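You operate a simulated robot arm through the tools that you are given. There is no shell and no other tool. Be economical: measure what you need, move in short steps, check, and stop when the job is done.

You are at the controls of a simulated robot arm. One attempt, no reset.

## Task
Release the disc and put it away, then wipe the crystal clean.
Fine: knob up before the arm swings aside; disc into the long white tray, cloth back to its place.

Only the result counts: the job must be done as asked and must still hold three seconds after the hand-in. Knocking over, shifting, dropping, spilling or breaking anything else fails it. Flat cloth is picked up by pressing the open fingertips on it (5 to 10 N) and closing them slowly along it; thin cloth reads only 2 to 8 mm in the jaws.

## Robot
A 7-joint arm with a two-finger parallel gripper on a trunk, on a base that drives. Base frame: it is fixed to the floor where the robot stands at the start and does not move with it; the origin is under the middle of the robot, x ahead of it, y to its left, z up. Readings come in m, rad, newtons and seconds.
With the tool pointing down near the work surface it reaches from about 0.22 to 0.7 m from the robot's upright axis, wherever it stands. Its first joint turns from -2.897 to 2.897 rad. Places, roughly: beam dial [0.6, 0.3, 1]; computer button [0.5, -1.5, 0.4]; dry air dial [0.5, -0.4, 1]; keyboard clear key [0.8, -1.5, 0.8]; keyboard exit key [0.7, -1.5, 0.8]; keyboard flag key [0.8, -1.5, 0.8]; keyboard next key [0.7, -1.4, 0.8]; keyboard save key [0.8, -1.4, 0.8]; keyboard search key [0.8, -1.4, 0.8]; latch [0.4, 0.1, 0.9]; middle seat of the long white tray [0.5, -0.5, 0.8]; monitor button [1.1, -1.6, 0.9]; power switch [0.4, -0.1, 0.8]; press arm [0.6, 0.1, 1.1]; press knob [0.5, 0.1, 1.2]; ref button [0.5, -0.2, 1]. Payload 1.57 kg.
Tool frame: the origin (TCP) lies between the finger pads and is the grasp point; the fingertips stand 0.03 m ahead of it; z points along the fingers, y is the line along which they close. Largest opening 0.08 m; finger width 0.017, thickness 0.012; the body of the gripper, 0.04 by 0.082 m, starts 0.08 m behind the TCP.
Orientation is that of the tool frame in the base frame, as a unit quaternion [x, y, z, w]. With the fingers straight down and closing along the base's y, the tool's x points along the base's -x, its y along +y and its z along -z.

## Interface
- The arm moves only by the tool nudge_tool. Its argument "targets" is one flat list of numbers, 7 for each row, row after row: the turn, a rotation vector about the tool's x, y, z in rad, then the shift along the tool's x, y, z in m, then the gripper command, from -1 (shut) to 1 (fully open), values between in proportion. In form: [wx, wy, wz, tx, ty, tz, fingers, wx, wy, wz, tx, ty, tz, fingers, ...]. A call has 1 to 12 rows; each row shifts and turns the commanded pose from where the row before left it, along the tool's axes as they then stand. A row lasts 0.2 s, in which the tool goes at most 0.05 m and 0.15 rad; a call with a longer step from one row to the next is refused whole, and so is a gripper value outside its range. A pose out of reach is approached as far as the arm can. The call stops where the force on the tool passes 40 N (or 10 N more than at its start, if that is more) or the arm is blocked; 0.2 s more then pass. Each finger travels about 0.072 m/s and halts on what it meets, pressing with about 34 N; the grip force reading is that of the motor and also rises with nothing between the fingers. The clock runs only during rows and for 0.2 s after the last one: add rows that do not move to give the fingers time. The reply holds the time, the measured pose of the TCP, the force on the tool along the base axes, the opening and the grip force, in the units named above and with some noise, with the torque about the TCP (base axes, N m) and any sound that the robot's microphone picked up.
- Cameras (640 x 400 px; columns grow to the right, rows downward): "scene" is now at [0.0047, 0.1326, 1.5961]; the picture's right is [-0.09, -1.00, 0.00], its down [-0.59, 0.06, -0.80] and it looks along [0.80, -0.08, -0.59] (base axes); focal length 292 px, centre (320, 200). "wrist" rides on the gripper at [0.072, -0.007, -0.122] in the tool frame; the picture's right is [0.09, 1.00, 0.00], its down [-0.84, 0.08, -0.54] and it looks along [-0.54, 0.05, 0.84] (tool axes); focal length 238 px, centre (320, 200). There is no depth. A picture from a camera that has moved, and an enlarged one, comes with that camera's place and axes in the base frame and with its lens.
- snapshot(camera): a new picture of that camera. No time passes.
- slide_trunk(by): slides the trunk up (or, below 0, down) by that many m; the arm and the scene camera ride with it, the base frame stays. It gives what a move gives, with no picture.
- base_move(legs): drives the robot by 1 to 6 legs, each [ahead, left, turn to the left] in m, m and rad, along the robot's own axes; the way and the turn of a leg run together, so that a leg with both is an arc; at most 1.5 m and 3.142 rad a leg. The arm and the cameras ride along, it lands a little off, and it stops where it bumps. It gives what a move gives.
- aim_head(pan, tilt): turns the head with the scene camera to pan (to the left, within 1.501 rad either way) and tilt (down, from -0.506 to 1.204), counted from straight ahead of the robot. It gives what a move gives.
- close_up(camera, box): a new picture of the part [left, top, right, bottom] of that camera's present view, enlarged. No time passes.
- sign_off(): hands the job in; it is judged then, once.

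Go step by step. Nothing tells you exact positions but the pictures and the camera data: compare them with the known pose of the tool, close in by small moves and look again before you grip or let go. The budget is 120 turns and 90 pictures, counting those below and the enlarged ones. Unless the task says otherwise, let go and move clear before handing in.

The tools are called after ">>>" as a command line: name --argument value ..., lists and objects as JSON in quotes. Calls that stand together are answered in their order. nudge_tool: Moves the arm, as the interface text tells. Its arguments: {"type":"object","properties":{"targets":{"type":"array","items":{"type":"number"}}},"required":["targets"]} The other tools are called the same way: slide_trunk (by) slides the trunk up or down; base_move (legs) drives the base; aim_head (pan, tilt) turns the head that bears the scene camera; snapshot (camera) takes a picture; close_up (camera, box) takes an enlarged picture of a part of a camera's view; sign_off () hands the job in.

At the start:

```text
time_s: 0.0
position: [0.4306, 0.0224, 1.3955]
tool_rot: [0.001, 1.0, 0.0, -0.001]
force: [-0.7, -0.9, 0.6]
torque: [0.0, -0.01, 0.01]
gripper_width: 0.0799
grip_force: 0.1
trunk travel left (down, up): [-0.4, 0.08]
robot x, y, heading: [-0.0012, -0.0016, -0.004]
head pan, tilt: [-0.094, 0.637]
```

scene: 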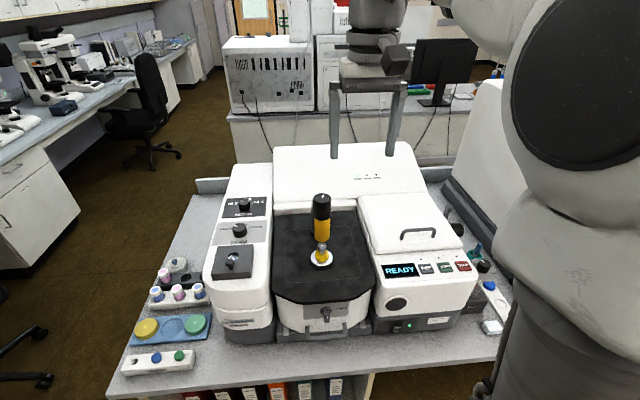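
wrist: 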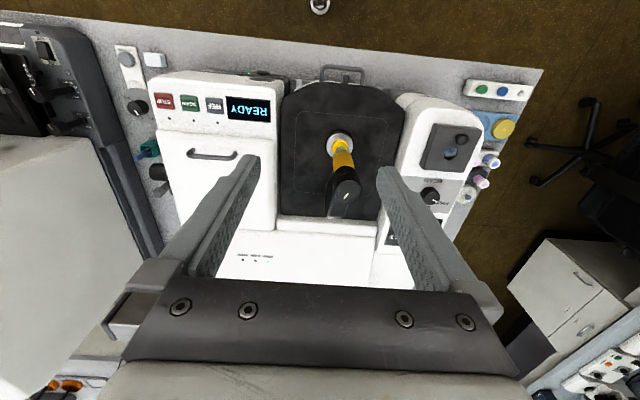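

I see an FTIR instrument with a press (yellow/black) over the black stage. I take closer looks before moving.

>>> close_up --camera "scene" --box '[260, 170, 400, 340]'

>>> close_up --camera "scene" --box '[100, 240, 260, 380]'

>>> close_up --camera "scene" --box '[370, 200, 530, 350]'

>>> close_up --camera "wrist" --box '[90, 40, 550, 240]'

```text
2.35 times, centred on (330, 255) of scene
camera zoom: at [0.0047, 0.1326, 1.5961], right [-0.09, -1.0, 0.0], down [-0.59, 0.06, -0.8], along [0.8, -0.08, -0.59], focal length 688 px, centre (296, 71)
```

zoom: 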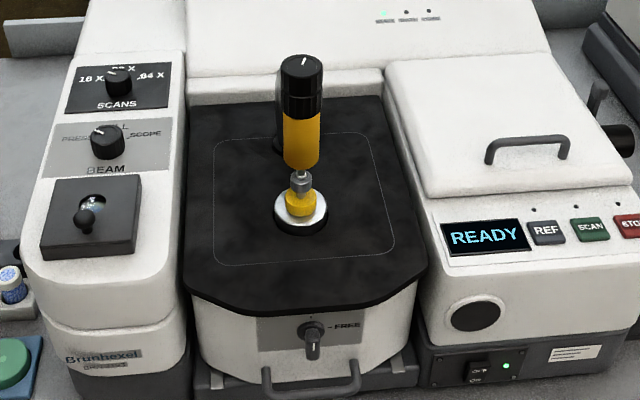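

```text
2.86 times, centred on (180, 310) of scene
camera zoom: at [0.0047, 0.1326, 1.5961], right [-0.09, -1.0, 0.0], down [-0.59, 0.06, -0.8], along [0.8, -0.08, -0.59], focal length 835 px, centre (720, -114)
```

zoom: 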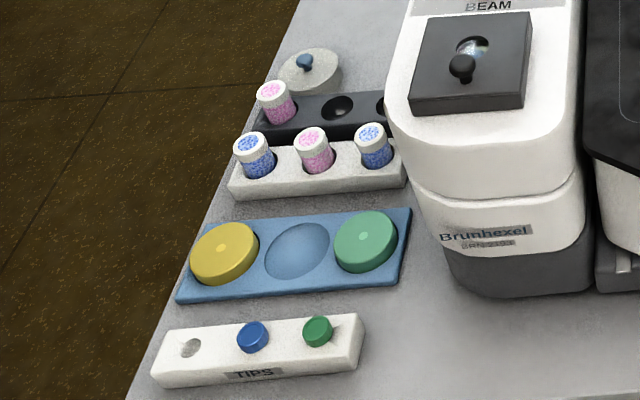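

```text
2.67 times, centred on (450, 275) of scene
camera zoom: at [0.0047, 0.1326, 1.5961], right [-0.09, -1.0, 0.0], down [-0.59, 0.06, -0.8], along [0.8, -0.08, -0.59], focal length 779 px, centre (-27, 0)
```

zoom: 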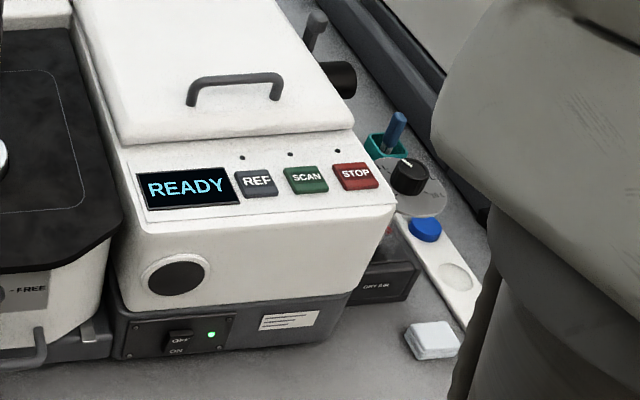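

```text
1.39 times, centred on (320, 140) of wrist
camera zoom: at [0.3586, 0.0166, 1.5168], right [-0.09, 1.0, 0.0], down [0.84, 0.08, 0.54], along [0.54, 0.05, -0.84], focal length 332 px, centre (320, 284)
```

zoom: 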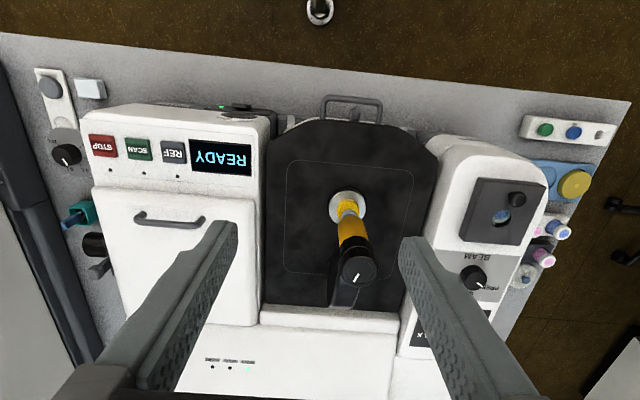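

I need a clear look at the right-hand tray and the press; turning the head right.

>>> aim_head --pan -0.7 --tilt 0.85

>>> snapshot --camera "scene"

>>> close_up --camera "wrist" --box '[100, 30, 240, 200]'

>>> close_up --camera "wrist" --box '[280, 80, 410, 240]'

```text
time_s: 1.0
position: [0.4296, 0.0237, 1.3955]
tool_rot: [0.0, 1.0, 0.0, 0.0]
force: [-0.5, 0.6, -0.4]
torque: [0.01, 0.0, 0.0]
gripper_width: 0.0802
grip_force: 0.0
trunk travel left (down, up): [-0.4, 0.08]
robot x, y, heading: [-0.0015, 0.0007, 0.001]
head pan, tilt: [-0.7, 0.85]
```

```text
83 pictures are left
camera scene: at [-0.0222, 0.0905, 1.5784], right [-0.64, -0.77, 0.0], down [-0.57, 0.48, -0.66], along [0.51, -0.42, -0.75], focal length 292 px, centre (320, 200)
```

scene: 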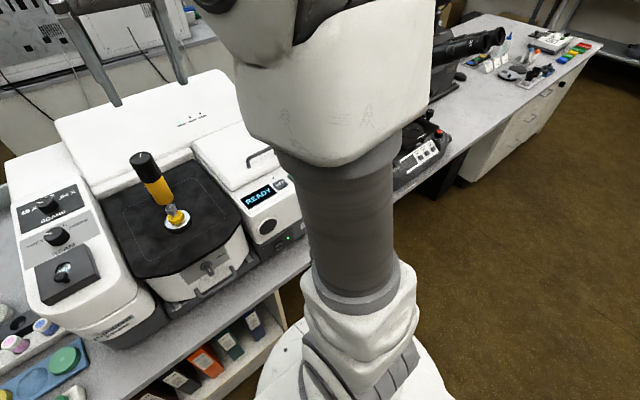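

```text
2.35 times, centred on (170, 115) of wrist
camera zoom: at [0.3586, 0.0166, 1.5168], right [-0.09, 1.0, 0.0], down [0.84, 0.08, 0.54], along [0.54, 0.05, -0.84], focal length 561 px, centre (673, 400)
```

zoom: 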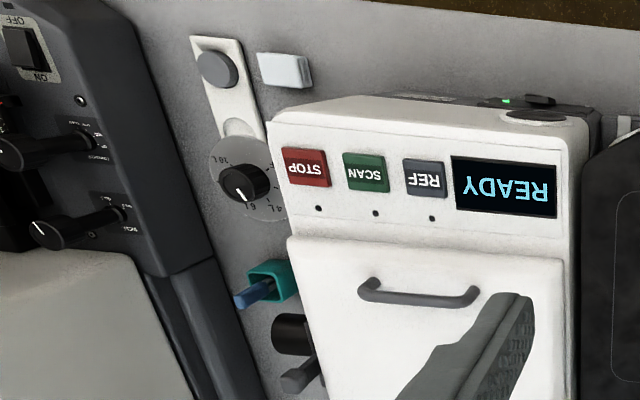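

```text
2.50 times, centred on (345, 160) of wrist
camera zoom: at [0.3586, 0.0166, 1.5168], right [-0.09, 1.0, 0.0], down [0.84, 0.08, 0.54], along [0.54, 0.05, -0.84], focal length 596 px, centre (258, 300)
```

zoom: 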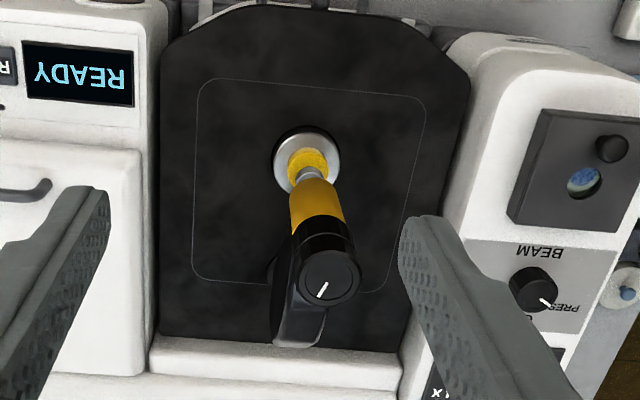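

The long white tray looks to hold blue (far) and grey (near) discs with the middle seat empty. I back the tool off and tilt it for a flatter view of the press.

>>> nudge_tool --targets '[0, 0, 0, 0.03, 0.02, 0.03, 1, 0, 0, 0, 0.03, 0.02, 0.03, 1, 0, 0, 0, 0.03, 0.02, 0.03, 1, 0, 0, 0, 0.03, 0.02, 0.03, 1, 0, -0.14, 0, 0, 0, 0, 1, 0, -0.14, 0, 0, 0, 0, 1, 0, -0.14, 0, 0, 0, 0, 1, 0, -0.14, 0, 0, 0, 0, 1]'

>>> snapshot --camera "wrist"

```text
time_s: 2.8
position: [0.3115, 0.0924, 1.2618]
tool_rot: [0.014, 0.967, 0.002, 0.255]
force: [-0.5, -0.5, 0.2]
torque: [-0.02, 0.0, -0.05]
gripper_width: 0.0799
grip_force: 0.2
trunk travel left (down, up): [-0.4, 0.08]
robot x, y, heading: [-0.0023, 0.0014, -0.002]
head pan, tilt: [-0.7, 0.85]
```

```text
80 pictures are left
camera wrist: at [0.1876, 0.0897, 1.3315], right [-0.05, 1.0, -0.04], down [0.46, 0.06, 0.88], along [0.89, 0.03, -0.46], focal length 238 px, centre (320, 200)
```

wrist: 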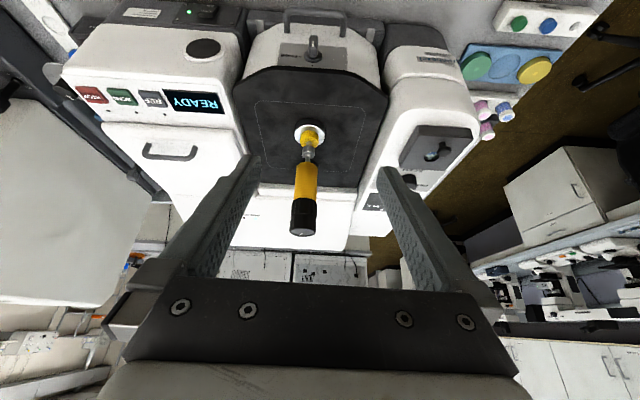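

>>> close_up --camera "wrist" --box '[265, 110, 355, 245]'

>>> close_up --camera "wrist" --box '[250, 0, 390, 90]'

```text
2.96 times, centred on (310, 178) of wrist
camera zoom: at [0.1876, 0.0897, 1.3315], right [-0.05, 1.0, -0.04], down [0.46, 0.06, 0.88], along [0.89, 0.03, -0.46], focal length 706 px, centre (350, 267)
```

zoom: 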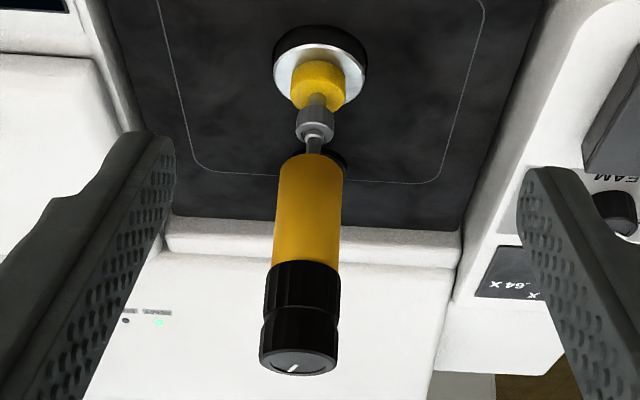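

```text
4.44 times, centred on (320, 45) of wrist
camera zoom: at [0.1876, 0.0897, 1.3315], right [-0.05, 1.0, -0.04], down [0.46, 0.06, 0.88], along [0.89, 0.03, -0.46], focal length 1059 px, centre (320, 889)
```

zoom: 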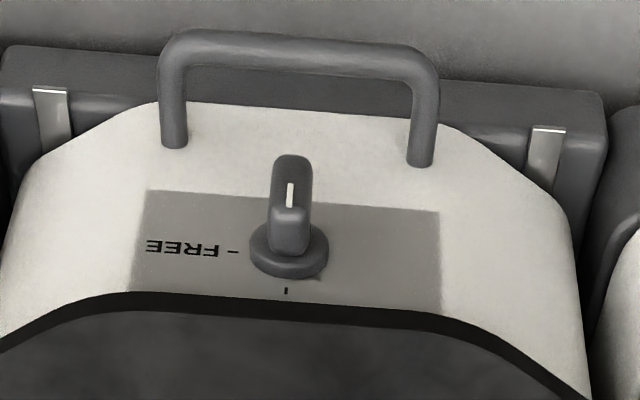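

The yellow disc sits on the silver crystal plate, clamped by the press at about (0.555, 0.076); the knob top is around z 1.21. I look back with the head and move the wrist to the left for a side view of the press arm.

>>> aim_head --pan 0.0 --tilt 0.6

>>> nudge_tool --targets '[0, 0, 0, 0, 0.05, 0, 1, 0, 0, 0, 0, 0.05, 0, 1, 0, 0, 0, 0, 0.05, 0, 1, 0, 0, 0, 0, 0.05, 0, 1, 0, 0, 0, 0, 0.05, 0, 1, 0.14, 0, 0, 0, 0, 0, 1, 0.14, 0, 0, 0, 0, 0, 1, 0.14, 0, 0, 0, 0, 0, 1, 0.14, 0, 0, 0, 0, 0, 1]'

>>> snapshot --camera "wrist"

>>> snapshot --camera "scene"

```text
time_s: 3.9
position: [0.3088, 0.0945, 1.2619]
tool_rot: [0.011, 0.967, 0.0, 0.256]
force: [-0.1, -0.6, -0.7]
torque: [-0.03, -0.01, 0.01]
gripper_width: 0.0799
grip_force: 0.2
trunk travel left (down, up): [-0.4, 0.08]
robot x, y, heading: [-0.0037, 0.0011, 0.003]
head pan, tilt: [0.0, 0.6]
```

```text
time_s: 4.3
position: [0.3152, 0.1141, 1.27]
tool_rot: [0.068, 0.963, 0.025, 0.258]
force: [-0.9, -1.0, -0.2]
torque: [-0.02, 0.0, -0.02]
gripper_width: 0.0798
grip_force: 0.1
trunk travel left (down, up): [-0.4, 0.08]
robot x, y, heading: [0.0053, -0.0027, 0.002]
head pan, tilt: [0.0, 0.6]
stopped in row 2: the arm was blocked; the commanded pose is now the measured one
```

```text
77 pictures are left
camera wrist: at [0.1918, 0.1164, 1.3398], right [0.04, 1.0, 0.04], down [0.46, -0.05, 0.89], along [0.89, -0.02, -0.46], focal length 238 px, centre (320, 200)
```

wrist: 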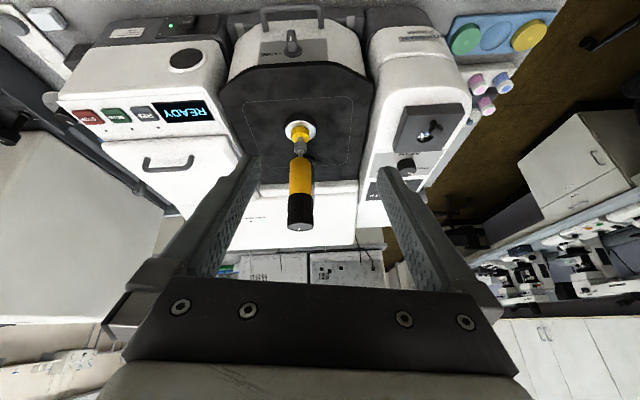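

```text
76 pictures are left
camera scene: at [-0.0795, 0.0743, 1.5637], right [-1.0, -0.04, 0.0], down [-0.03, 0.87, -0.49], along [0.02, -0.49, -0.87], focal length 292 px, centre (320, 200)
```

scene: 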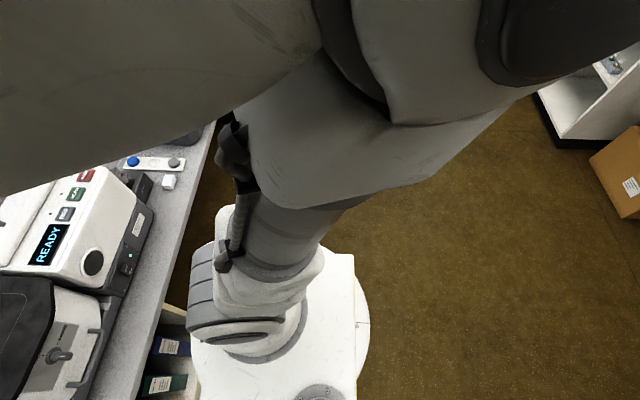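

The arm seems to have knocked against the head (too folded). I move the tool forward again and re-aim the head.

>>> nudge_tool --targets '[0, 0.1, 0, -0.03, 0, 0, 1, 0, 0.1, 0, -0.03, 0, -0.02, 1, 0, 0.1, 0, -0.03, 0, -0.03, 1]'

>>> aim_head --pan -0.09 --tilt 0.64

>>> snapshot --camera "scene"

```text
time_s: 5.3
position: [0.3706, 0.1384, 1.3452]
tool_rot: [0.011, 0.994, 0.037, 0.099]
force: [1.0, 0.8, 0.8]
torque: [-0.02, 0.03, -0.03]
gripper_width: 0.08
grip_force: 0.0
trunk travel left (down, up): [-0.4, 0.08]
robot x, y, heading: [0.0006, 0.0001, 0.0]
head pan, tilt: [0.0, 0.6]
stopped in row 3: the arm was blocked; the commanded pose is now the measured one
```

```text
time_s: 6.0
position: [0.3688, 0.1343, 1.3466]
tool_rot: [0.015, 0.994, 0.036, 0.099]
force: [0.2, -0.4, -0.1]
torque: [0.0, 0.02, -0.01]
gripper_width: 0.08
grip_force: 0.0
trunk travel left (down, up): [-0.4, 0.08]
robot x, y, heading: [0.0002, 0.001, 0.003]
head pan, tilt: [-0.091, 0.641]
```

```text
75 pictures are left
camera scene: at [-0.0264, 0.0904, 1.574], right [-0.67, -0.74, 0.0], down [-0.58, 0.53, -0.62], along [0.46, -0.41, -0.79], focal length 292 px, centre (320, 200)
```

scene: 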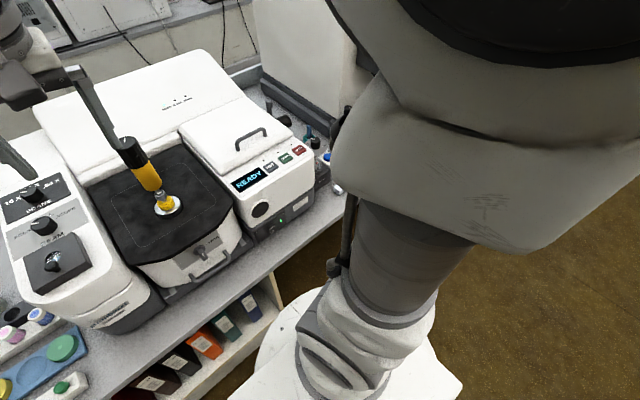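

The elbow still presses on the head. I return the arm to its starting pose.

>>> nudge_tool --targets '[0.036, 0.1, -0.015, 0, -0.02, 0, 1, 0.036, 0.098, -0.015, 0, -0.02, 0, 1, 0, 0, 0, -0.02, -0.025, -0.02, 1, 0, 0, 0, -0.02, -0.025, -0.02, 1, 0, 0, 0, -0.02, -0.025, -0.01, 1]'

>>> aim_head --pan -0.05 --tilt 0.7

>>> snapshot --camera "scene"

```text
time_s: 7.2
position: [0.4258, 0.018, 1.4005]
tool_rot: [0.003, 1.0, 0.001, 0.005]
force: [-0.3, 0.3, 0.0]
torque: [-0.01, -0.02, 0.0]
gripper_width: 0.08
grip_force: 0.0
trunk travel left (down, up): [-0.4, 0.08]
robot x, y, heading: [-0.0014, -0.0002, 0.001]
head pan, tilt: [-0.091, 0.641]
```

```text
time_s: 7.8
position: [0.4262, 0.0188, 1.3999]
tool_rot: [0.005, 1.0, 0.002, 0.006]
force: [0.0, 0.7, -0.1]
torque: [0.01, 0.03, -0.02]
gripper_width: 0.0799
grip_force: 0.0
trunk travel left (down, up): [-0.4, 0.08]
robot x, y, heading: [0.0026, 0.0012, -0.001]
head pan, tilt: [-0.051, 0.7]
```

```text
74 pictures are left
camera scene: at [0.0028, 0.1365, 1.5907], right [-0.05, -1.0, 0.0], down [-0.64, 0.03, -0.77], along [0.76, -0.04, -0.64], focal length 292 px, centre (320, 200)
```

scene: 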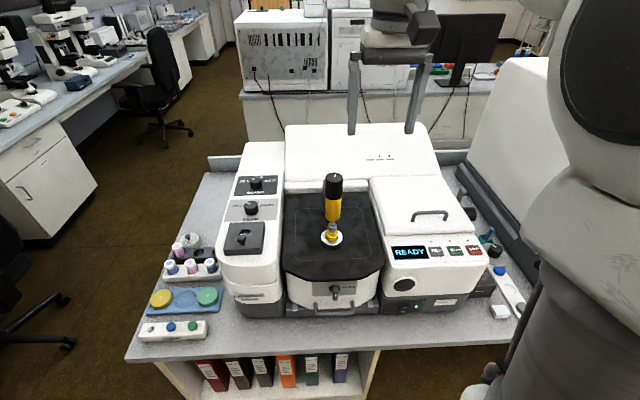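

The head is free again. I now survey the right side of the bench with the wrist camera to find the cloth.

>>> nudge_tool --targets '[0, 0, 0, 0, -0.05, 0, 1, 0, 0, 0, 0, -0.05, 0, 1, 0, 0, 0, 0, -0.05, 0, 1, 0, 0, 0, 0, -0.05, 0, 1, 0, 0, 0, 0, -0.05, 0, 1, 0, 0, 0, 0.01, -0.05, 0.02, 1, 0, 0, 0, 0.01, -0.05, 0.03, 1, 0, 0, 0, 0.01, -0.03, 0.04, 1]'

>>> snapshot --camera "wrist"

```text
refused: row 6 steps farther than a row can; nothing moved
```

```text
73 pictures are left
camera wrist: at [0.3526, 0.013, 1.5213], right [-0.08, 1.0, 0.0], down [0.83, 0.07, 0.55], along [0.55, 0.05, -0.83], focal length 238 px, centre (320, 200)
```

wrist: 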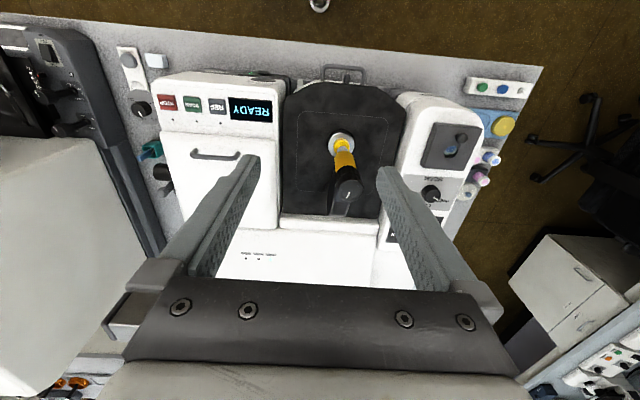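

>>> nudge_tool --targets '[0, 0, 0, 0, -0.049, 0, 1, 0, 0, 0, 0, -0.049, 0, 1, 0, 0, 0, 0, -0.049, 0, 1, 0, 0, 0, 0, -0.049, 0, 1, 0, 0, 0, 0, -0.049, 0, 1, 0, 0, 0, 0.01, -0.04, 0.02, 1, 0, 0, 0, 0.01, -0.04, 0.02, 1, 0, 0, 0, 0.01, -0.04, 0.02, 1]'

>>> snapshot --camera "wrist"

>>> snapshot --camera "scene"

```text
time_s: 9.7
position: [0.3965, -0.3511, 1.3391]
tool_rot: [0.004, 1.0, 0.002, 0.006]
force: [-0.5, -0.7, 0.3]
torque: [0.0, -0.01, -0.03]
gripper_width: 0.0799
grip_force: 0.0
trunk travel left (down, up): [-0.4, 0.08]
robot x, y, heading: [0.0015, 0.0001, -0.002]
head pan, tilt: [-0.051, 0.7]
```

```text
72 pictures are left
camera wrist: at [0.3226, -0.3565, 1.4613], right [-0.08, 1.0, 0.0], down [0.83, 0.07, 0.55], along [0.55, 0.05, -0.83], focal length 238 px, centre (320, 200)
```

wrist: 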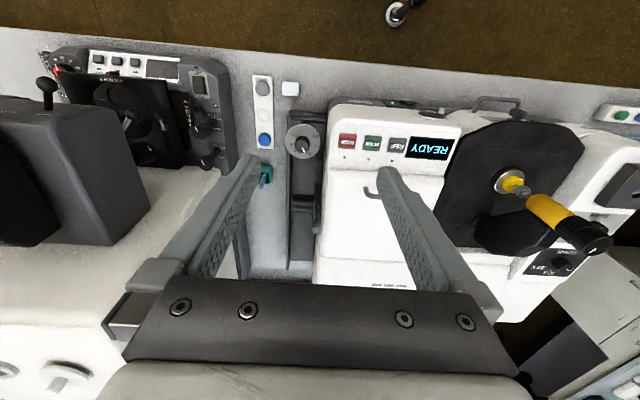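

```text
71 pictures are left
camera scene: at [0.0029, 0.1362, 1.5907], right [-0.05, -1.0, 0.0], down [-0.64, 0.03, -0.76], along [0.76, -0.04, -0.64], focal length 292 px, centre (320, 200)
```

scene: 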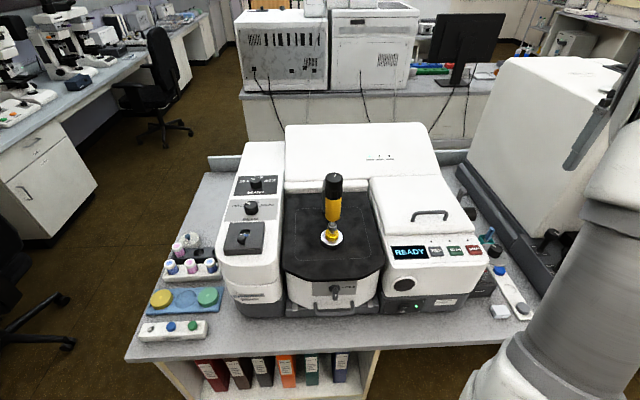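

>>> close_up --camera "wrist" --box '[230, 60, 330, 190]'

>>> close_up --camera "scene" --box '[470, 220, 550, 330]'

>>> close_up --camera "wrist" --box '[440, 140, 620, 290]'

```text
3.08 times, centred on (280, 125) of wrist
camera zoom: at [0.3226, -0.3565, 1.4613], right [-0.08, 1.0, 0.0], down [0.83, 0.07, 0.55], along [0.55, 0.05, -0.83], focal length 733 px, centre (443, 431)
```

zoom: 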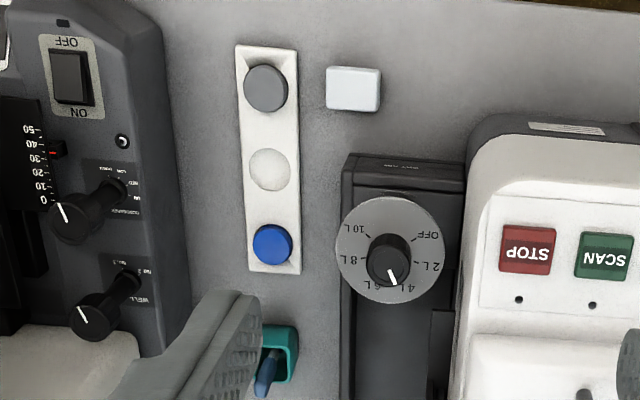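

```text
3.64 times, centred on (510, 275) of scene
camera zoom: at [0.0029, 0.1362, 1.5907], right [-0.05, -1.0, 0.0], down [-0.64, 0.03, -0.76], along [0.76, -0.04, -0.64], focal length 1062 px, centre (-371, -73)
```

zoom: 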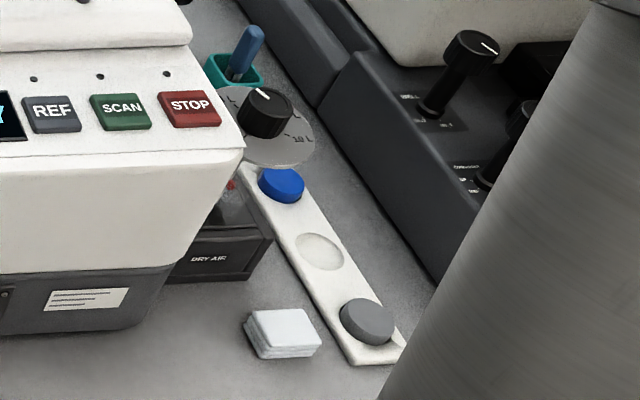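

```text
2.67 times, centred on (530, 215) of wrist
camera zoom: at [0.3226, -0.3565, 1.4613], right [-0.08, 1.0, 0.0], down [0.83, 0.07, 0.55], along [0.55, 0.05, -0.83], focal length 636 px, centre (-240, 160)
```

zoom: 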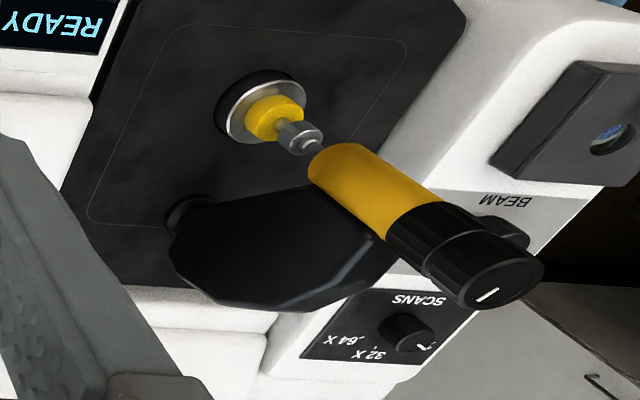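

The folded white layered pad beside the tray is the cloth; the tray's middle seat is empty. Refined: press axis near (0.53, 0.077), knob top z≈1.207, pivot post behind at about (0.65, 0.07). I go above the knob.

>>> nudge_tool --targets '[0, 0, 0, -0.006, 0.0475, 0, 1, 0, 0, 0, -0.006, 0.0475, 0, 1, 0, 0, 0, -0.006, 0.0475, 0, 1, 0, 0, 0, -0.006, 0.0475, 0, 1, 0, 0, 0, -0.006, 0.0475, 0, 1, 0, 0, 0, -0.006, 0.0475, 0, 1, 0, 0, 0, -0.006, 0.0475, 0, 1, 0, 0, 0, -0.006, 0.0475, 0, 1, 0, 0, 0, -0.006, 0.0475, 0, 1, 0, -0.012, -0.004, -0.04, 0, 0.02, 1]'

>>> snapshot --camera "wrist"

>>> snapshot --camera "scene"

```text
time_s: 11.8
position: [0.4929, 0.08, 1.3177]
tool_rot: [0.003, 1.0, 0.002, 0.01]
force: [-0.5, 0.4, 0.2]
torque: [0.0, -0.02, -0.01]
gripper_width: 0.0801
grip_force: 0.1
trunk travel left (down, up): [-0.4, 0.08]
robot x, y, heading: [0.0062, -0.001, 0.003]
head pan, tilt: [-0.051, 0.7]
```

```text
67 pictures are left
camera wrist: at [0.4184, 0.0734, 1.4382], right [-0.09, 1.0, 0.0], down [0.83, 0.07, 0.56], along [0.56, 0.05, -0.83], focal length 238 px, centre (320, 200)
```

wrist: 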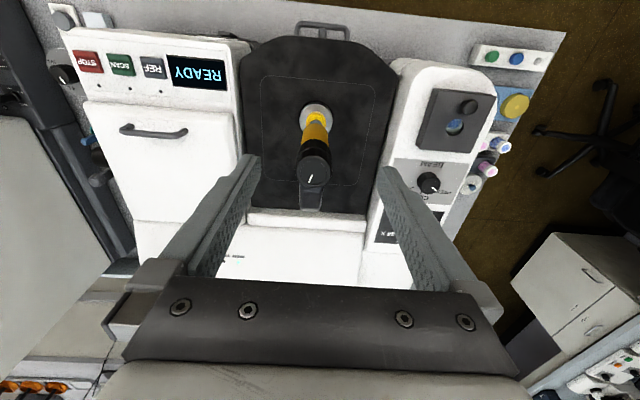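

```text
66 pictures are left
camera scene: at [0.0031, 0.1367, 1.5906], right [-0.05, -1.0, 0.0], down [-0.64, 0.03, -0.76], along [0.76, -0.04, -0.64], focal length 292 px, centre (320, 200)
```

scene: 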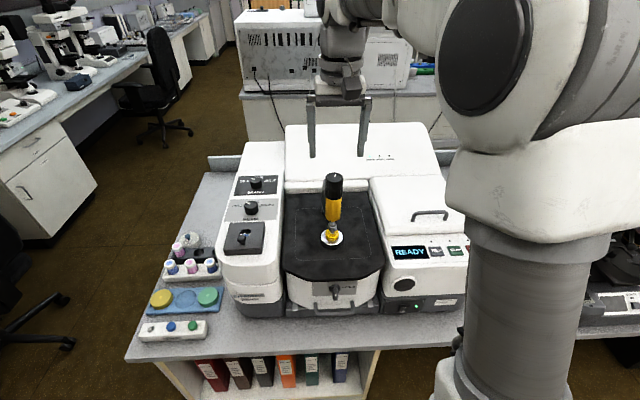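

Knob confirmed at about (0.535, 0.077, top 1.207). I straighten the tool, move over it and descend around it with open fingers.

>>> nudge_tool --targets '[0, 0.02, 0, -0.042, -0.003, 0.0, 1, 0, 0, 0, 0, 0, 0.045, 1, 0, 0, 0, 0, 0, 0.045, 1, 0, 0, 0, 0, 0, 0.02, 1]'

>>> close_up --camera "wrist" --box '[180, 60, 460, 260]'

>>> close_up --camera "scene" --box '[270, 90, 400, 260]'

```text
time_s: 12.8
position: [0.5359, 0.0765, 1.2101]
tool_rot: [0.002, 1.0, 0.002, 0.0]
force: [0.9, -0.7, 0.0]
torque: [0.01, -0.02, 0.01]
gripper_width: 0.0802
grip_force: 0.1
trunk travel left (down, up): [-0.4, 0.08]
robot x, y, heading: [-0.0012, -0.0013, 0.0]
head pan, tilt: [-0.051, 0.7]
```

```text
2.00 times, centred on (320, 160) of wrist
camera zoom: at [0.4644, 0.0707, 1.3314], right [-0.09, 1.0, 0.0], down [0.84, 0.07, 0.54], along [0.54, 0.05, -0.84], focal length 477 px, centre (320, 280)
```

zoom: 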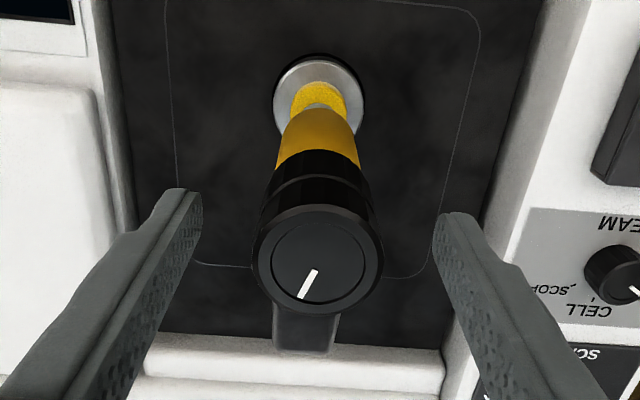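

```text
2.35 times, centred on (335, 175) of scene
camera zoom: at [0.0031, 0.1366, 1.5907], right [-0.05, -1.0, 0.0], down [-0.64, 0.03, -0.76], along [0.76, -0.04, -0.64], focal length 688 px, centre (285, 259)
```

zoom: 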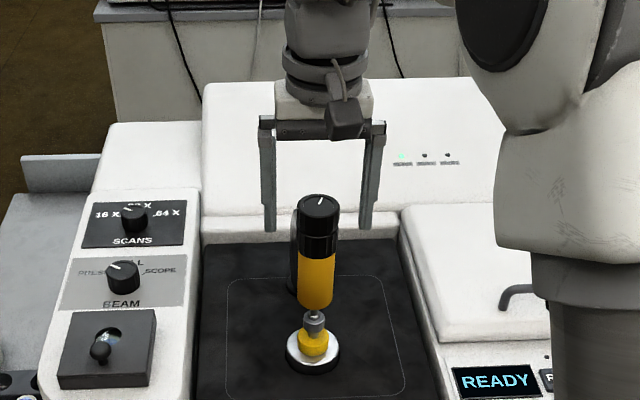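

Fingertips are at 1.18 straddling the upper knob ring, well centred. I close on it.

>>> nudge_tool --targets '[0, 0, 0, 0, 0, 0.003, 0.2, 0, 0, 0, 0, 0, 0, -0.3, 0, 0, 0, 0, 0, 0, -0.5, 0, 0, 0, 0, 0, 0, -0.5]'

>>> close_up --camera "wrist" --box '[180, 60, 460, 260]'

```text
time_s: 13.8
position: [0.5357, 0.075, 1.2063]
tool_rot: [0.001, 1.0, 0.001, -0.001]
force: [0.2, 0.8, -1.2]
torque: [-0.72, -0.4, 0.0]
gripper_width: 0.0413
grip_force: 45.4
trunk travel left (down, up): [-0.4, 0.08]
robot x, y, heading: [-0.003, -0.0044, 0.001]
head pan, tilt: [-0.051, 0.7]
```

```text
2.00 times, centred on (320, 160) of wrist
camera zoom: at [0.4636, 0.0706, 1.3288], right [-0.09, 1.0, 0.0], down [0.84, 0.07, 0.54], along [0.54, 0.05, -0.84], focal length 477 px, centre (320, 280)
```

zoom: 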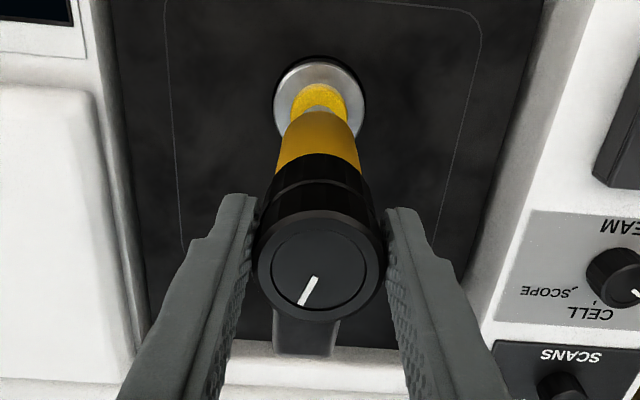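

Gripped (41 mm). I try a small lift to learn how the knob works.

>>> nudge_tool --targets '[0, 0, 0, 0, 0, -0.002, -0.5, 0, 0, 0, 0, 0, -0.003, -0.5, 0, 0, 0, 0, 0, 0, -0.5]'

>>> close_up --camera "scene" --box '[270, 90, 400, 260]'

```text
time_s: 14.7
position: [0.5367, 0.0783, 1.2073]
tool_rot: [0.001, 1.0, 0.0, -0.005]
force: [-3.7, 0.0, -37.0]
torque: [-0.7, -0.13, 0.0]
gripper_width: 0.0413
grip_force: 45.3
trunk travel left (down, up): [-0.4, 0.08]
robot x, y, heading: [0.001, 0.0004, 0.0]
head pan, tilt: [-0.051, 0.7]
```

```text
2.35 times, centred on (335, 175) of scene
camera zoom: at [0.0051, 0.1371, 1.5901], right [-0.05, -1.0, 0.0], down [-0.64, 0.03, -0.76], along [0.76, -0.04, -0.65], focal length 688 px, centre (285, 259)
```

zoom: 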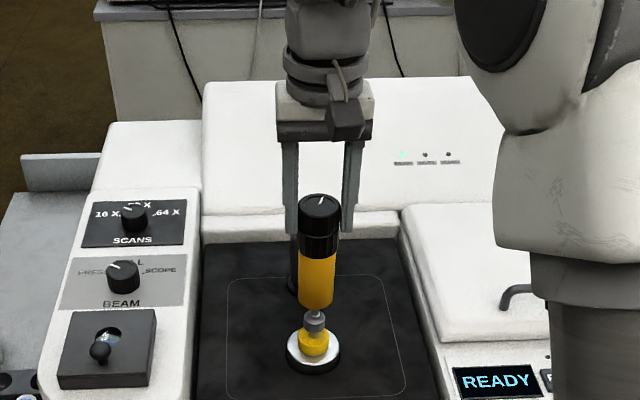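

It resists lifting, so it's a screw. I relax the pull and turn counter-clockwise (seen from above) a little.

>>> nudge_tool --targets '[0, 0, 0, 0, 0, 0.005, -0.5, 0, 0, 0, 0, 0, 0, -0.5, 0, 0, -0.1, 0, 0, 0, -0.5, 0, 0, -0.1, 0, 0, 0, -0.5, 0, 0, -0.1, 0, 0, 0, -0.5, 0, 0, -0.1, 0, 0, 0, -0.5]'

>>> close_up --camera "scene" --box '[290, 160, 380, 260]'

```text
time_s: 16.1
position: [0.5364, 0.0731, 1.2087]
tool_rot: [-0.197, 0.98, 0.0, 0.003]
force: [-0.5, -0.8, -0.2]
torque: [-0.79, 0.81, -0.03]
gripper_width: 0.0416
grip_force: 45.0
trunk travel left (down, up): [-0.4, 0.08]
robot x, y, heading: [0.0039, -0.002, -0.001]
head pan, tilt: [-0.051, 0.7]
```

```text
4.00 times, centred on (335, 210) of scene
camera zoom: at [0.0028, 0.1366, 1.5908], right [-0.05, -1.0, 0.0], down [-0.64, 0.03, -0.76], along [0.76, -0.04, -0.64], focal length 1169 px, centre (260, 160)
```

zoom: 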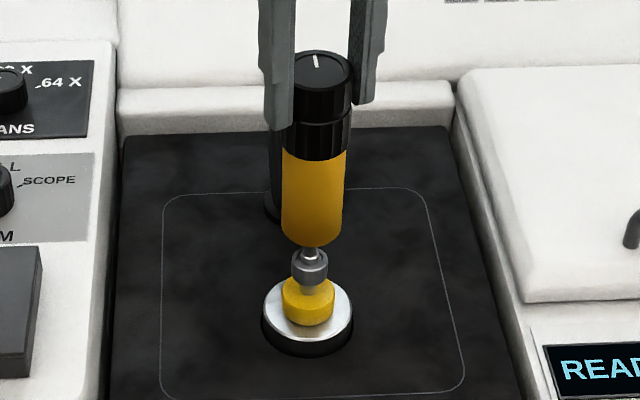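

The knob turns freely with the gripper. I keep turning the same way, watching for rise and torque.

>>> nudge_tool --targets '[0, 0, -0.15, 0, 0, 0, -0.5, 0, 0, -0.15, 0, 0, 0, -0.5, 0, 0, -0.15, 0, 0, 0, -0.5, 0, 0, -0.15, 0, 0, 0, -0.5, 0, 0, -0.15, 0, 0, 0, -0.5, 0, 0, -0.15, 0, 0, 0, -0.5, 0, 0, -0.15, 0, 0, 0, -0.5, 0, 0, -0.15, 0, 0, 0, -0.5]'

>>> close_up --camera "scene" --box '[290, 160, 380, 260]'

```text
time_s: 17.9
position: [0.539, 0.0708, 1.2073]
tool_rot: [0.715, -0.699, 0.001, -0.004]
force: [25.9, -15.7, 18.7]
torque: [-0.14, 0.44, -0.15]
gripper_width: 0.0415
grip_force: 45.0
trunk travel left (down, up): [-0.4, 0.08]
robot x, y, heading: [-0.0005, 0.0004, -0.003]
head pan, tilt: [-0.051, 0.7]
```

```text
4.00 times, centred on (335, 210) of scene
camera zoom: at [0.005, 0.1342, 1.591], right [-0.05, -1.0, 0.0], down [-0.64, 0.03, -0.76], along [0.76, -0.04, -0.65], focal length 1169 px, centre (260, 160)
```

zoom: 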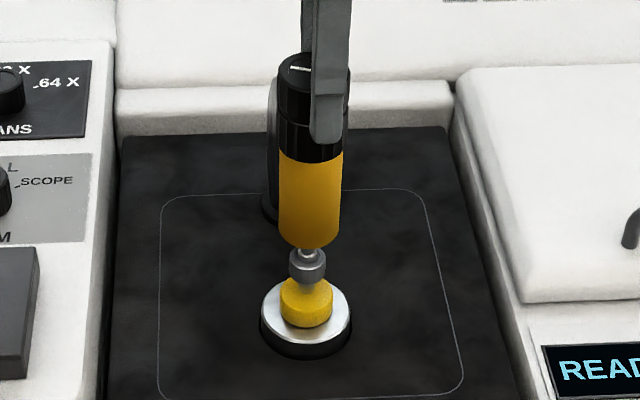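

The knob now pushes the tool upward, so this direction raises it. I release slightly to relieve the strain and see the new height.

>>> nudge_tool --targets '[0, 0, 0, 0, 0, 0, 0.5, 0, 0, 0, 0, 0, 0, 0.5, 0, 0, 0, 0, 0, 0, 0.5]'

>>> close_up --camera "wrist" --box '[180, 60, 460, 260]'

>>> close_up --camera "scene" --box '[290, 160, 380, 260]'

```text
time_s: 18.6
position: [0.535, 0.0757, 1.2064]
tool_rot: [0.715, -0.699, -0.001, -0.001]
force: [0.5, 0.0, -0.4]
torque: [0.02, 0.02, 0.0]
gripper_width: 0.0598
grip_force: 0.1
trunk travel left (down, up): [-0.4, 0.08]
robot x, y, heading: [-0.0006, -0.0031, 0.004]
head pan, tilt: [-0.051, 0.7]
```

```text
2.00 times, centred on (320, 160) of wrist
camera zoom: at [0.5434, 0.0046, 1.3278], right [-0.99, -0.12, 0.0], down [-0.1, 0.83, 0.54], along [-0.06, 0.54, -0.84], focal length 477 px, centre (320, 280)
```

zoom: 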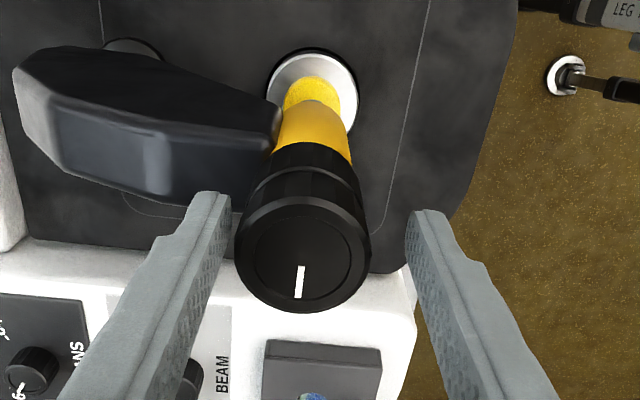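

```text
4.00 times, centred on (335, 210) of scene
camera zoom: at [0.0027, 0.1366, 1.5906], right [-0.05, -1.0, 0.0], down [-0.64, 0.03, -0.76], along [0.76, -0.04, -0.64], focal length 1169 px, centre (260, 160)
```

zoom: 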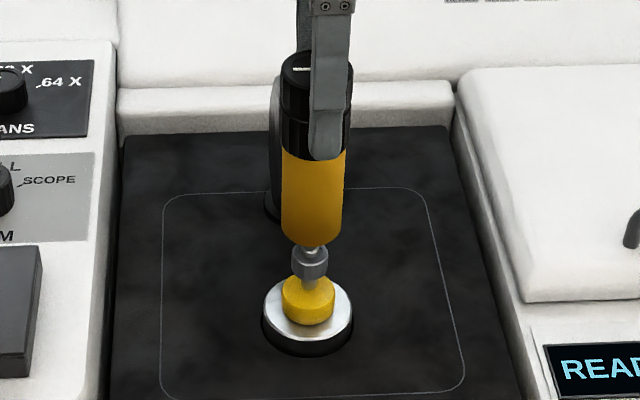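

>>> close_up --camera "scene" --box '[310, 210, 350, 245]'

```text
11.43 times, centred on (330, 228) of scene
camera zoom: at [0.0027, 0.1366, 1.5906], right [-0.05, -1.0, 0.0], down [-0.64, 0.03, -0.76], along [0.76, -0.04, -0.64], focal length 3339 px, centre (206, -114)
```

zoom: 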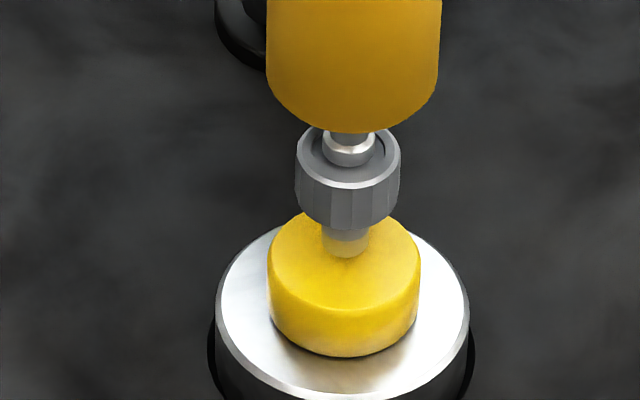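

The tip may be lifting only slightly per turn. I re-center, wind the open gripper back, and take a longer second turn.

>>> nudge_tool --targets '[0, 0, 0, -0.001, -0.004, 0, 1, 0, 0, 0.15, 0, 0, 0, 1, 0, 0, 0.15, 0, 0, 0, 1, 0, 0, 0.15, 0, 0, 0, 1, 0, 0, 0.15, 0, 0, 0, 1, 0, 0, 0.15, 0, 0, 0, 1, 0, 0, 0.15, 0, 0, 0, 1, 0, 0, 0.15, 0, 0, 0, 1, 0, 0, 0.15, 0, 0, 0, 1, 0, 0, 0.15, 0, 0, 0, 1, 0, 0, 0.15, 0, 0, 0, 1]'

>>> nudge_tool --targets '[0, 0, 0.15, 0, 0, 0, 1, 0, 0, 0.15, 0, 0, 0, 1, 0, 0, 0.15, 0, 0, 0, 1, 0, 0, 0.15, 0, 0, 0, 1, 0, 0, 0.15, 0, 0, 0, 1, 0, 0, 0.15, 0, 0, 0, 1, 0, 0, 0.15, 0, 0, 0, 1, 0, 0, 0.15, 0, 0, 0, 1]'

>>> close_up --camera "wrist" --box '[180, 60, 460, 260]'

```text
time_s: 21.1
position: [0.5393, 0.0765, 1.2059]
tool_rot: [-0.046, 0.999, 0.001, 0.001]
force: [-0.1, 0.5, 0.0]
torque: [-0.02, -0.04, -0.01]
gripper_width: 0.0801
grip_force: 0.1
trunk travel left (down, up): [-0.4, 0.08]
robot x, y, heading: [0.0004, -0.0021, -0.003]
head pan, tilt: [-0.051, 0.7]
```

```text
time_s: 22.9
position: [0.5387, 0.0772, 1.2056]
tool_rot: [0.525, 0.851, 0.002, 0.0]
force: [-0.1, 0.1, 0.8]
torque: [0.04, -0.01, 0.03]
gripper_width: 0.0799
grip_force: 0.0
trunk travel left (down, up): [-0.4, 0.08]
robot x, y, heading: [0.0014, -0.0002, -0.001]
head pan, tilt: [-0.051, 0.7]
```

```text
2.00 times, centred on (320, 160) of wrist
camera zoom: at [0.5009, 0.1388, 1.3281], right [0.85, 0.53, 0.0], down [0.44, -0.71, 0.54], along [0.29, -0.46, -0.84], focal length 477 px, centre (320, 280)
```

zoom: 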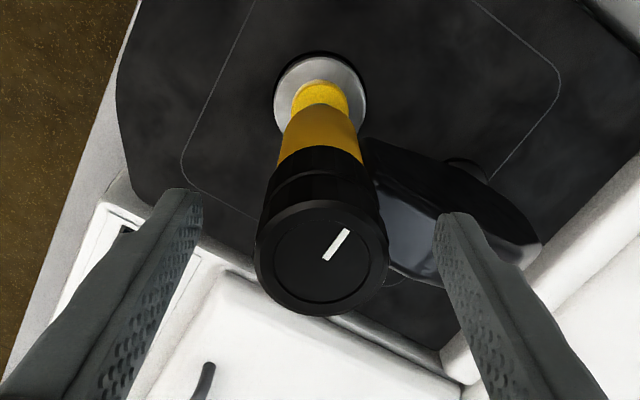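

Centred; grip and turn counter-clockwise by 2.5 rad while rising a few mm.

>>> nudge_tool --targets '[0, 0, 0, 0, 0, 0, 0.1, 0, 0, 0, 0, 0, 0, -0.5, 0, 0, 0, 0, 0, 0, -0.5, 0, 0, 0, 0, 0, 0, -0.5, 0, 0, -0.15, 0, 0, -0.0002, -0.5, 0, 0, -0.15, 0, 0, -0.0002, -0.5, 0, 0, -0.15, 0, 0, -0.0002, -0.5, 0, 0, -0.15, 0, 0, -0.0002, -0.5, 0, 0, -0.15, 0, 0, -0.0002, -0.5, 0, 0, -0.15, 0, 0, -0.0002, -0.5, 0, 0, -0.15, 0, 0, -0.0002, -0.5, 0, 0, -0.15, 0, 0, -0.0002, -0.5]'

>>> nudge_tool --targets '[0, 0, -0.15, 0, 0, -0.0002, -0.5, 0, 0, -0.15, 0, 0, -0.0002, -0.5, 0, 0, -0.15, 0, 0, -0.0002, -0.5, 0, 0, -0.15, 0, 0, -0.0002, -0.5, 0, 0, -0.15, 0, 0, -0.0002, -0.5, 0, 0, -0.15, 0, 0, -0.0002, -0.5, 0, 0, -0.15, 0, 0, -0.0002, -0.5, 0, 0, -0.15, 0, 0, -0.0002, -0.5, 0, 0, -0.15, 0, 0, -0.0002, -0.5]'

>>> close_up --camera "scene" --box '[290, 160, 380, 260]'

```text
time_s: 25.4
position: [0.5397, 0.076, 1.2055]
tool_rot: [-0.049, 0.999, 0.001, -0.002]
force: [0.2, -0.5, -12.6]
torque: [-0.78, -0.89, -0.02]
gripper_width: 0.0412
grip_force: 45.4
trunk travel left (down, up): [-0.4, 0.08]
robot x, y, heading: [0.0037, -0.0015, -0.0]
head pan, tilt: [-0.051, 0.7]
```

```text
time_s: 27.4
position: [0.5403, 0.0752, 1.211]
tool_rot: [-0.661, 0.751, 0.001, 0.002]
force: [5.6, -7.2, 3.2]
torque: [0.39, 0.28, -1.02]
gripper_width: 0.0409
grip_force: 45.0
trunk travel left (down, up): [-0.4, 0.08]
robot x, y, heading: [-0.0039, 0.0003, -0.005]
head pan, tilt: [-0.051, 0.7]
```

```text
4.00 times, centred on (335, 210) of scene
camera zoom: at [0.0034, 0.1355, 1.5909], right [-0.05, -1.0, 0.0], down [-0.64, 0.03, -0.76], along [0.76, -0.04, -0.64], focal length 1169 px, centre (260, 160)
```

zoom: 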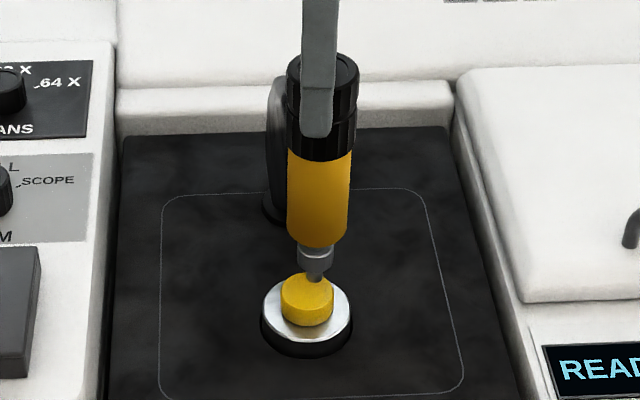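

The tip has risen clearly and torque now suggests an end stop; the arm has moved a touch. I release and check closely.

>>> nudge_tool --targets '[0, 0, 0, 0, 0, 0, 0.5, 0, 0, 0, 0, 0, 0, 0.5, 0, 0, 0, 0, 0, 0, 0.5]'

>>> close_up --camera "scene" --box '[300, 205, 350, 245]'

>>> close_up --camera "wrist" --box '[180, 60, 460, 260]'

```text
time_s: 28.2
position: [0.5381, 0.0769, 1.2103]
tool_rot: [-0.661, 0.75, 0.0, 0.002]
force: [-0.7, 0.2, 0.1]
torque: [0.0, 0.03, 0.02]
gripper_width: 0.06
grip_force: 0.0
trunk travel left (down, up): [-0.4, 0.08]
robot x, y, heading: [0.0028, 0.0003, -0.001]
head pan, tilt: [-0.051, 0.7]
```

```text
10.00 times, centred on (325, 225) of scene
camera zoom: at [0.0027, 0.1366, 1.5906], right [-0.05, -1.0, 0.0], down [-0.64, 0.03, -0.76], along [0.76, -0.04, -0.64], focal length 2922 px, centre (270, -50)
```

zoom: 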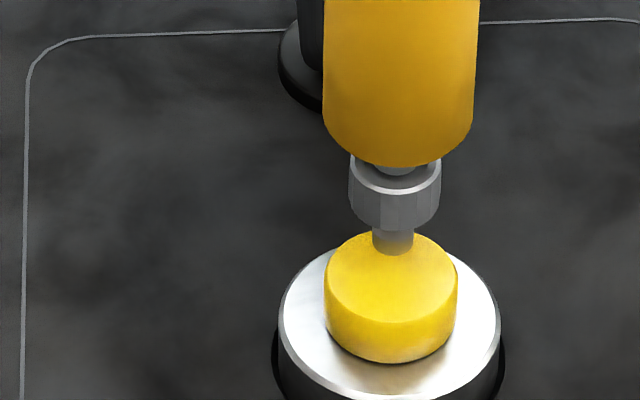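

```text
2.00 times, centred on (320, 160) of wrist
camera zoom: at [0.5362, 0.0048, 1.3314], right [-1.0, 0.03, 0.0], down [0.03, 0.84, 0.54], along [0.02, 0.54, -0.84], focal length 477 px, centre (320, 280)
```

zoom: 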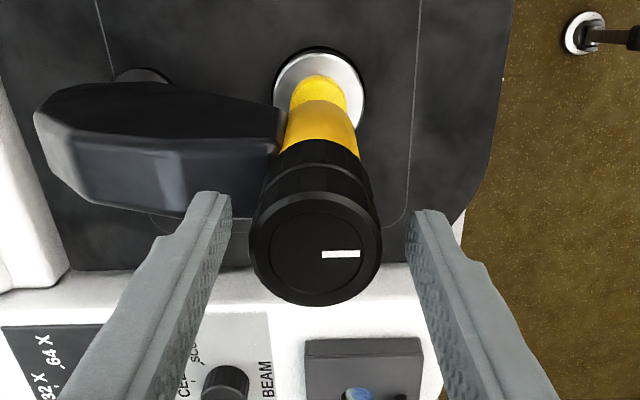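

The tip now stands roughly 8–10 mm above the disc. I test whether the knob is at its upper stop with a small extra turn.

>>> nudge_tool --targets '[0, 0, 0, 0, 0, 0, -0.5, 0, 0, 0, 0, 0, 0, -0.5, 0, 0, 0, 0, 0, 0, -0.5, 0, 0, -0.15, 0, 0, -0.0002, -0.5, 0, 0, -0.15, 0, 0, -0.0002, -0.5]'

>>> close_up --camera "wrist" --box '[180, 60, 460, 260]'

>>> close_up --camera "scene" --box '[290, 160, 380, 260]'

```text
time_s: 29.4
position: [0.539, 0.0785, 1.2103]
tool_rot: [0.767, -0.642, 0.0, -0.003]
force: [5.5, -1.2, 0.0]
torque: [0.27, 0.12, -0.38]
gripper_width: 0.0411
grip_force: 45.7
trunk travel left (down, up): [-0.4, 0.08]
robot x, y, heading: [-0.0018, 0.0015, 0.002]
head pan, tilt: [-0.051, 0.7]
```

```text
2.00 times, centred on (320, 160) of wrist
camera zoom: at [0.5578, 0.0083, 1.3313], right [-0.96, -0.27, 0.0], down [-0.22, 0.81, 0.54], along [-0.14, 0.53, -0.84], focal length 477 px, centre (320, 280)
```

zoom: 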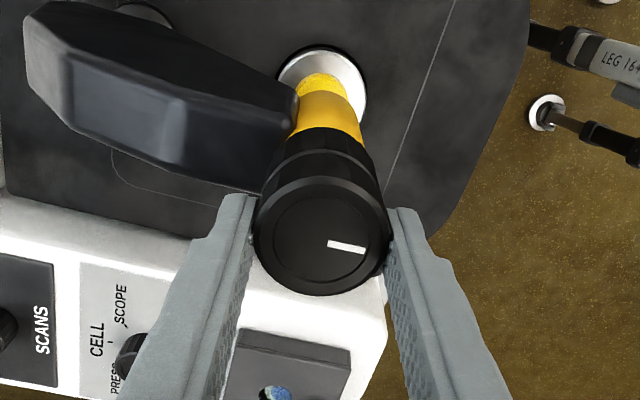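

```text
4.00 times, centred on (335, 210) of scene
camera zoom: at [0.0034, 0.1364, 1.5907], right [-0.05, -1.0, 0.0], down [-0.64, 0.03, -0.76], along [0.76, -0.04, -0.64], focal length 1169 px, centre (260, 160)
```

zoom: 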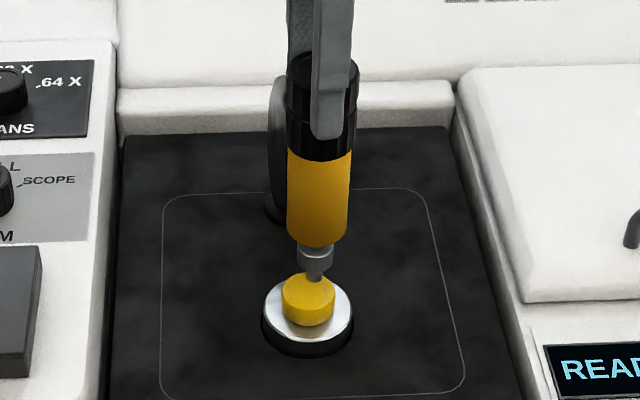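

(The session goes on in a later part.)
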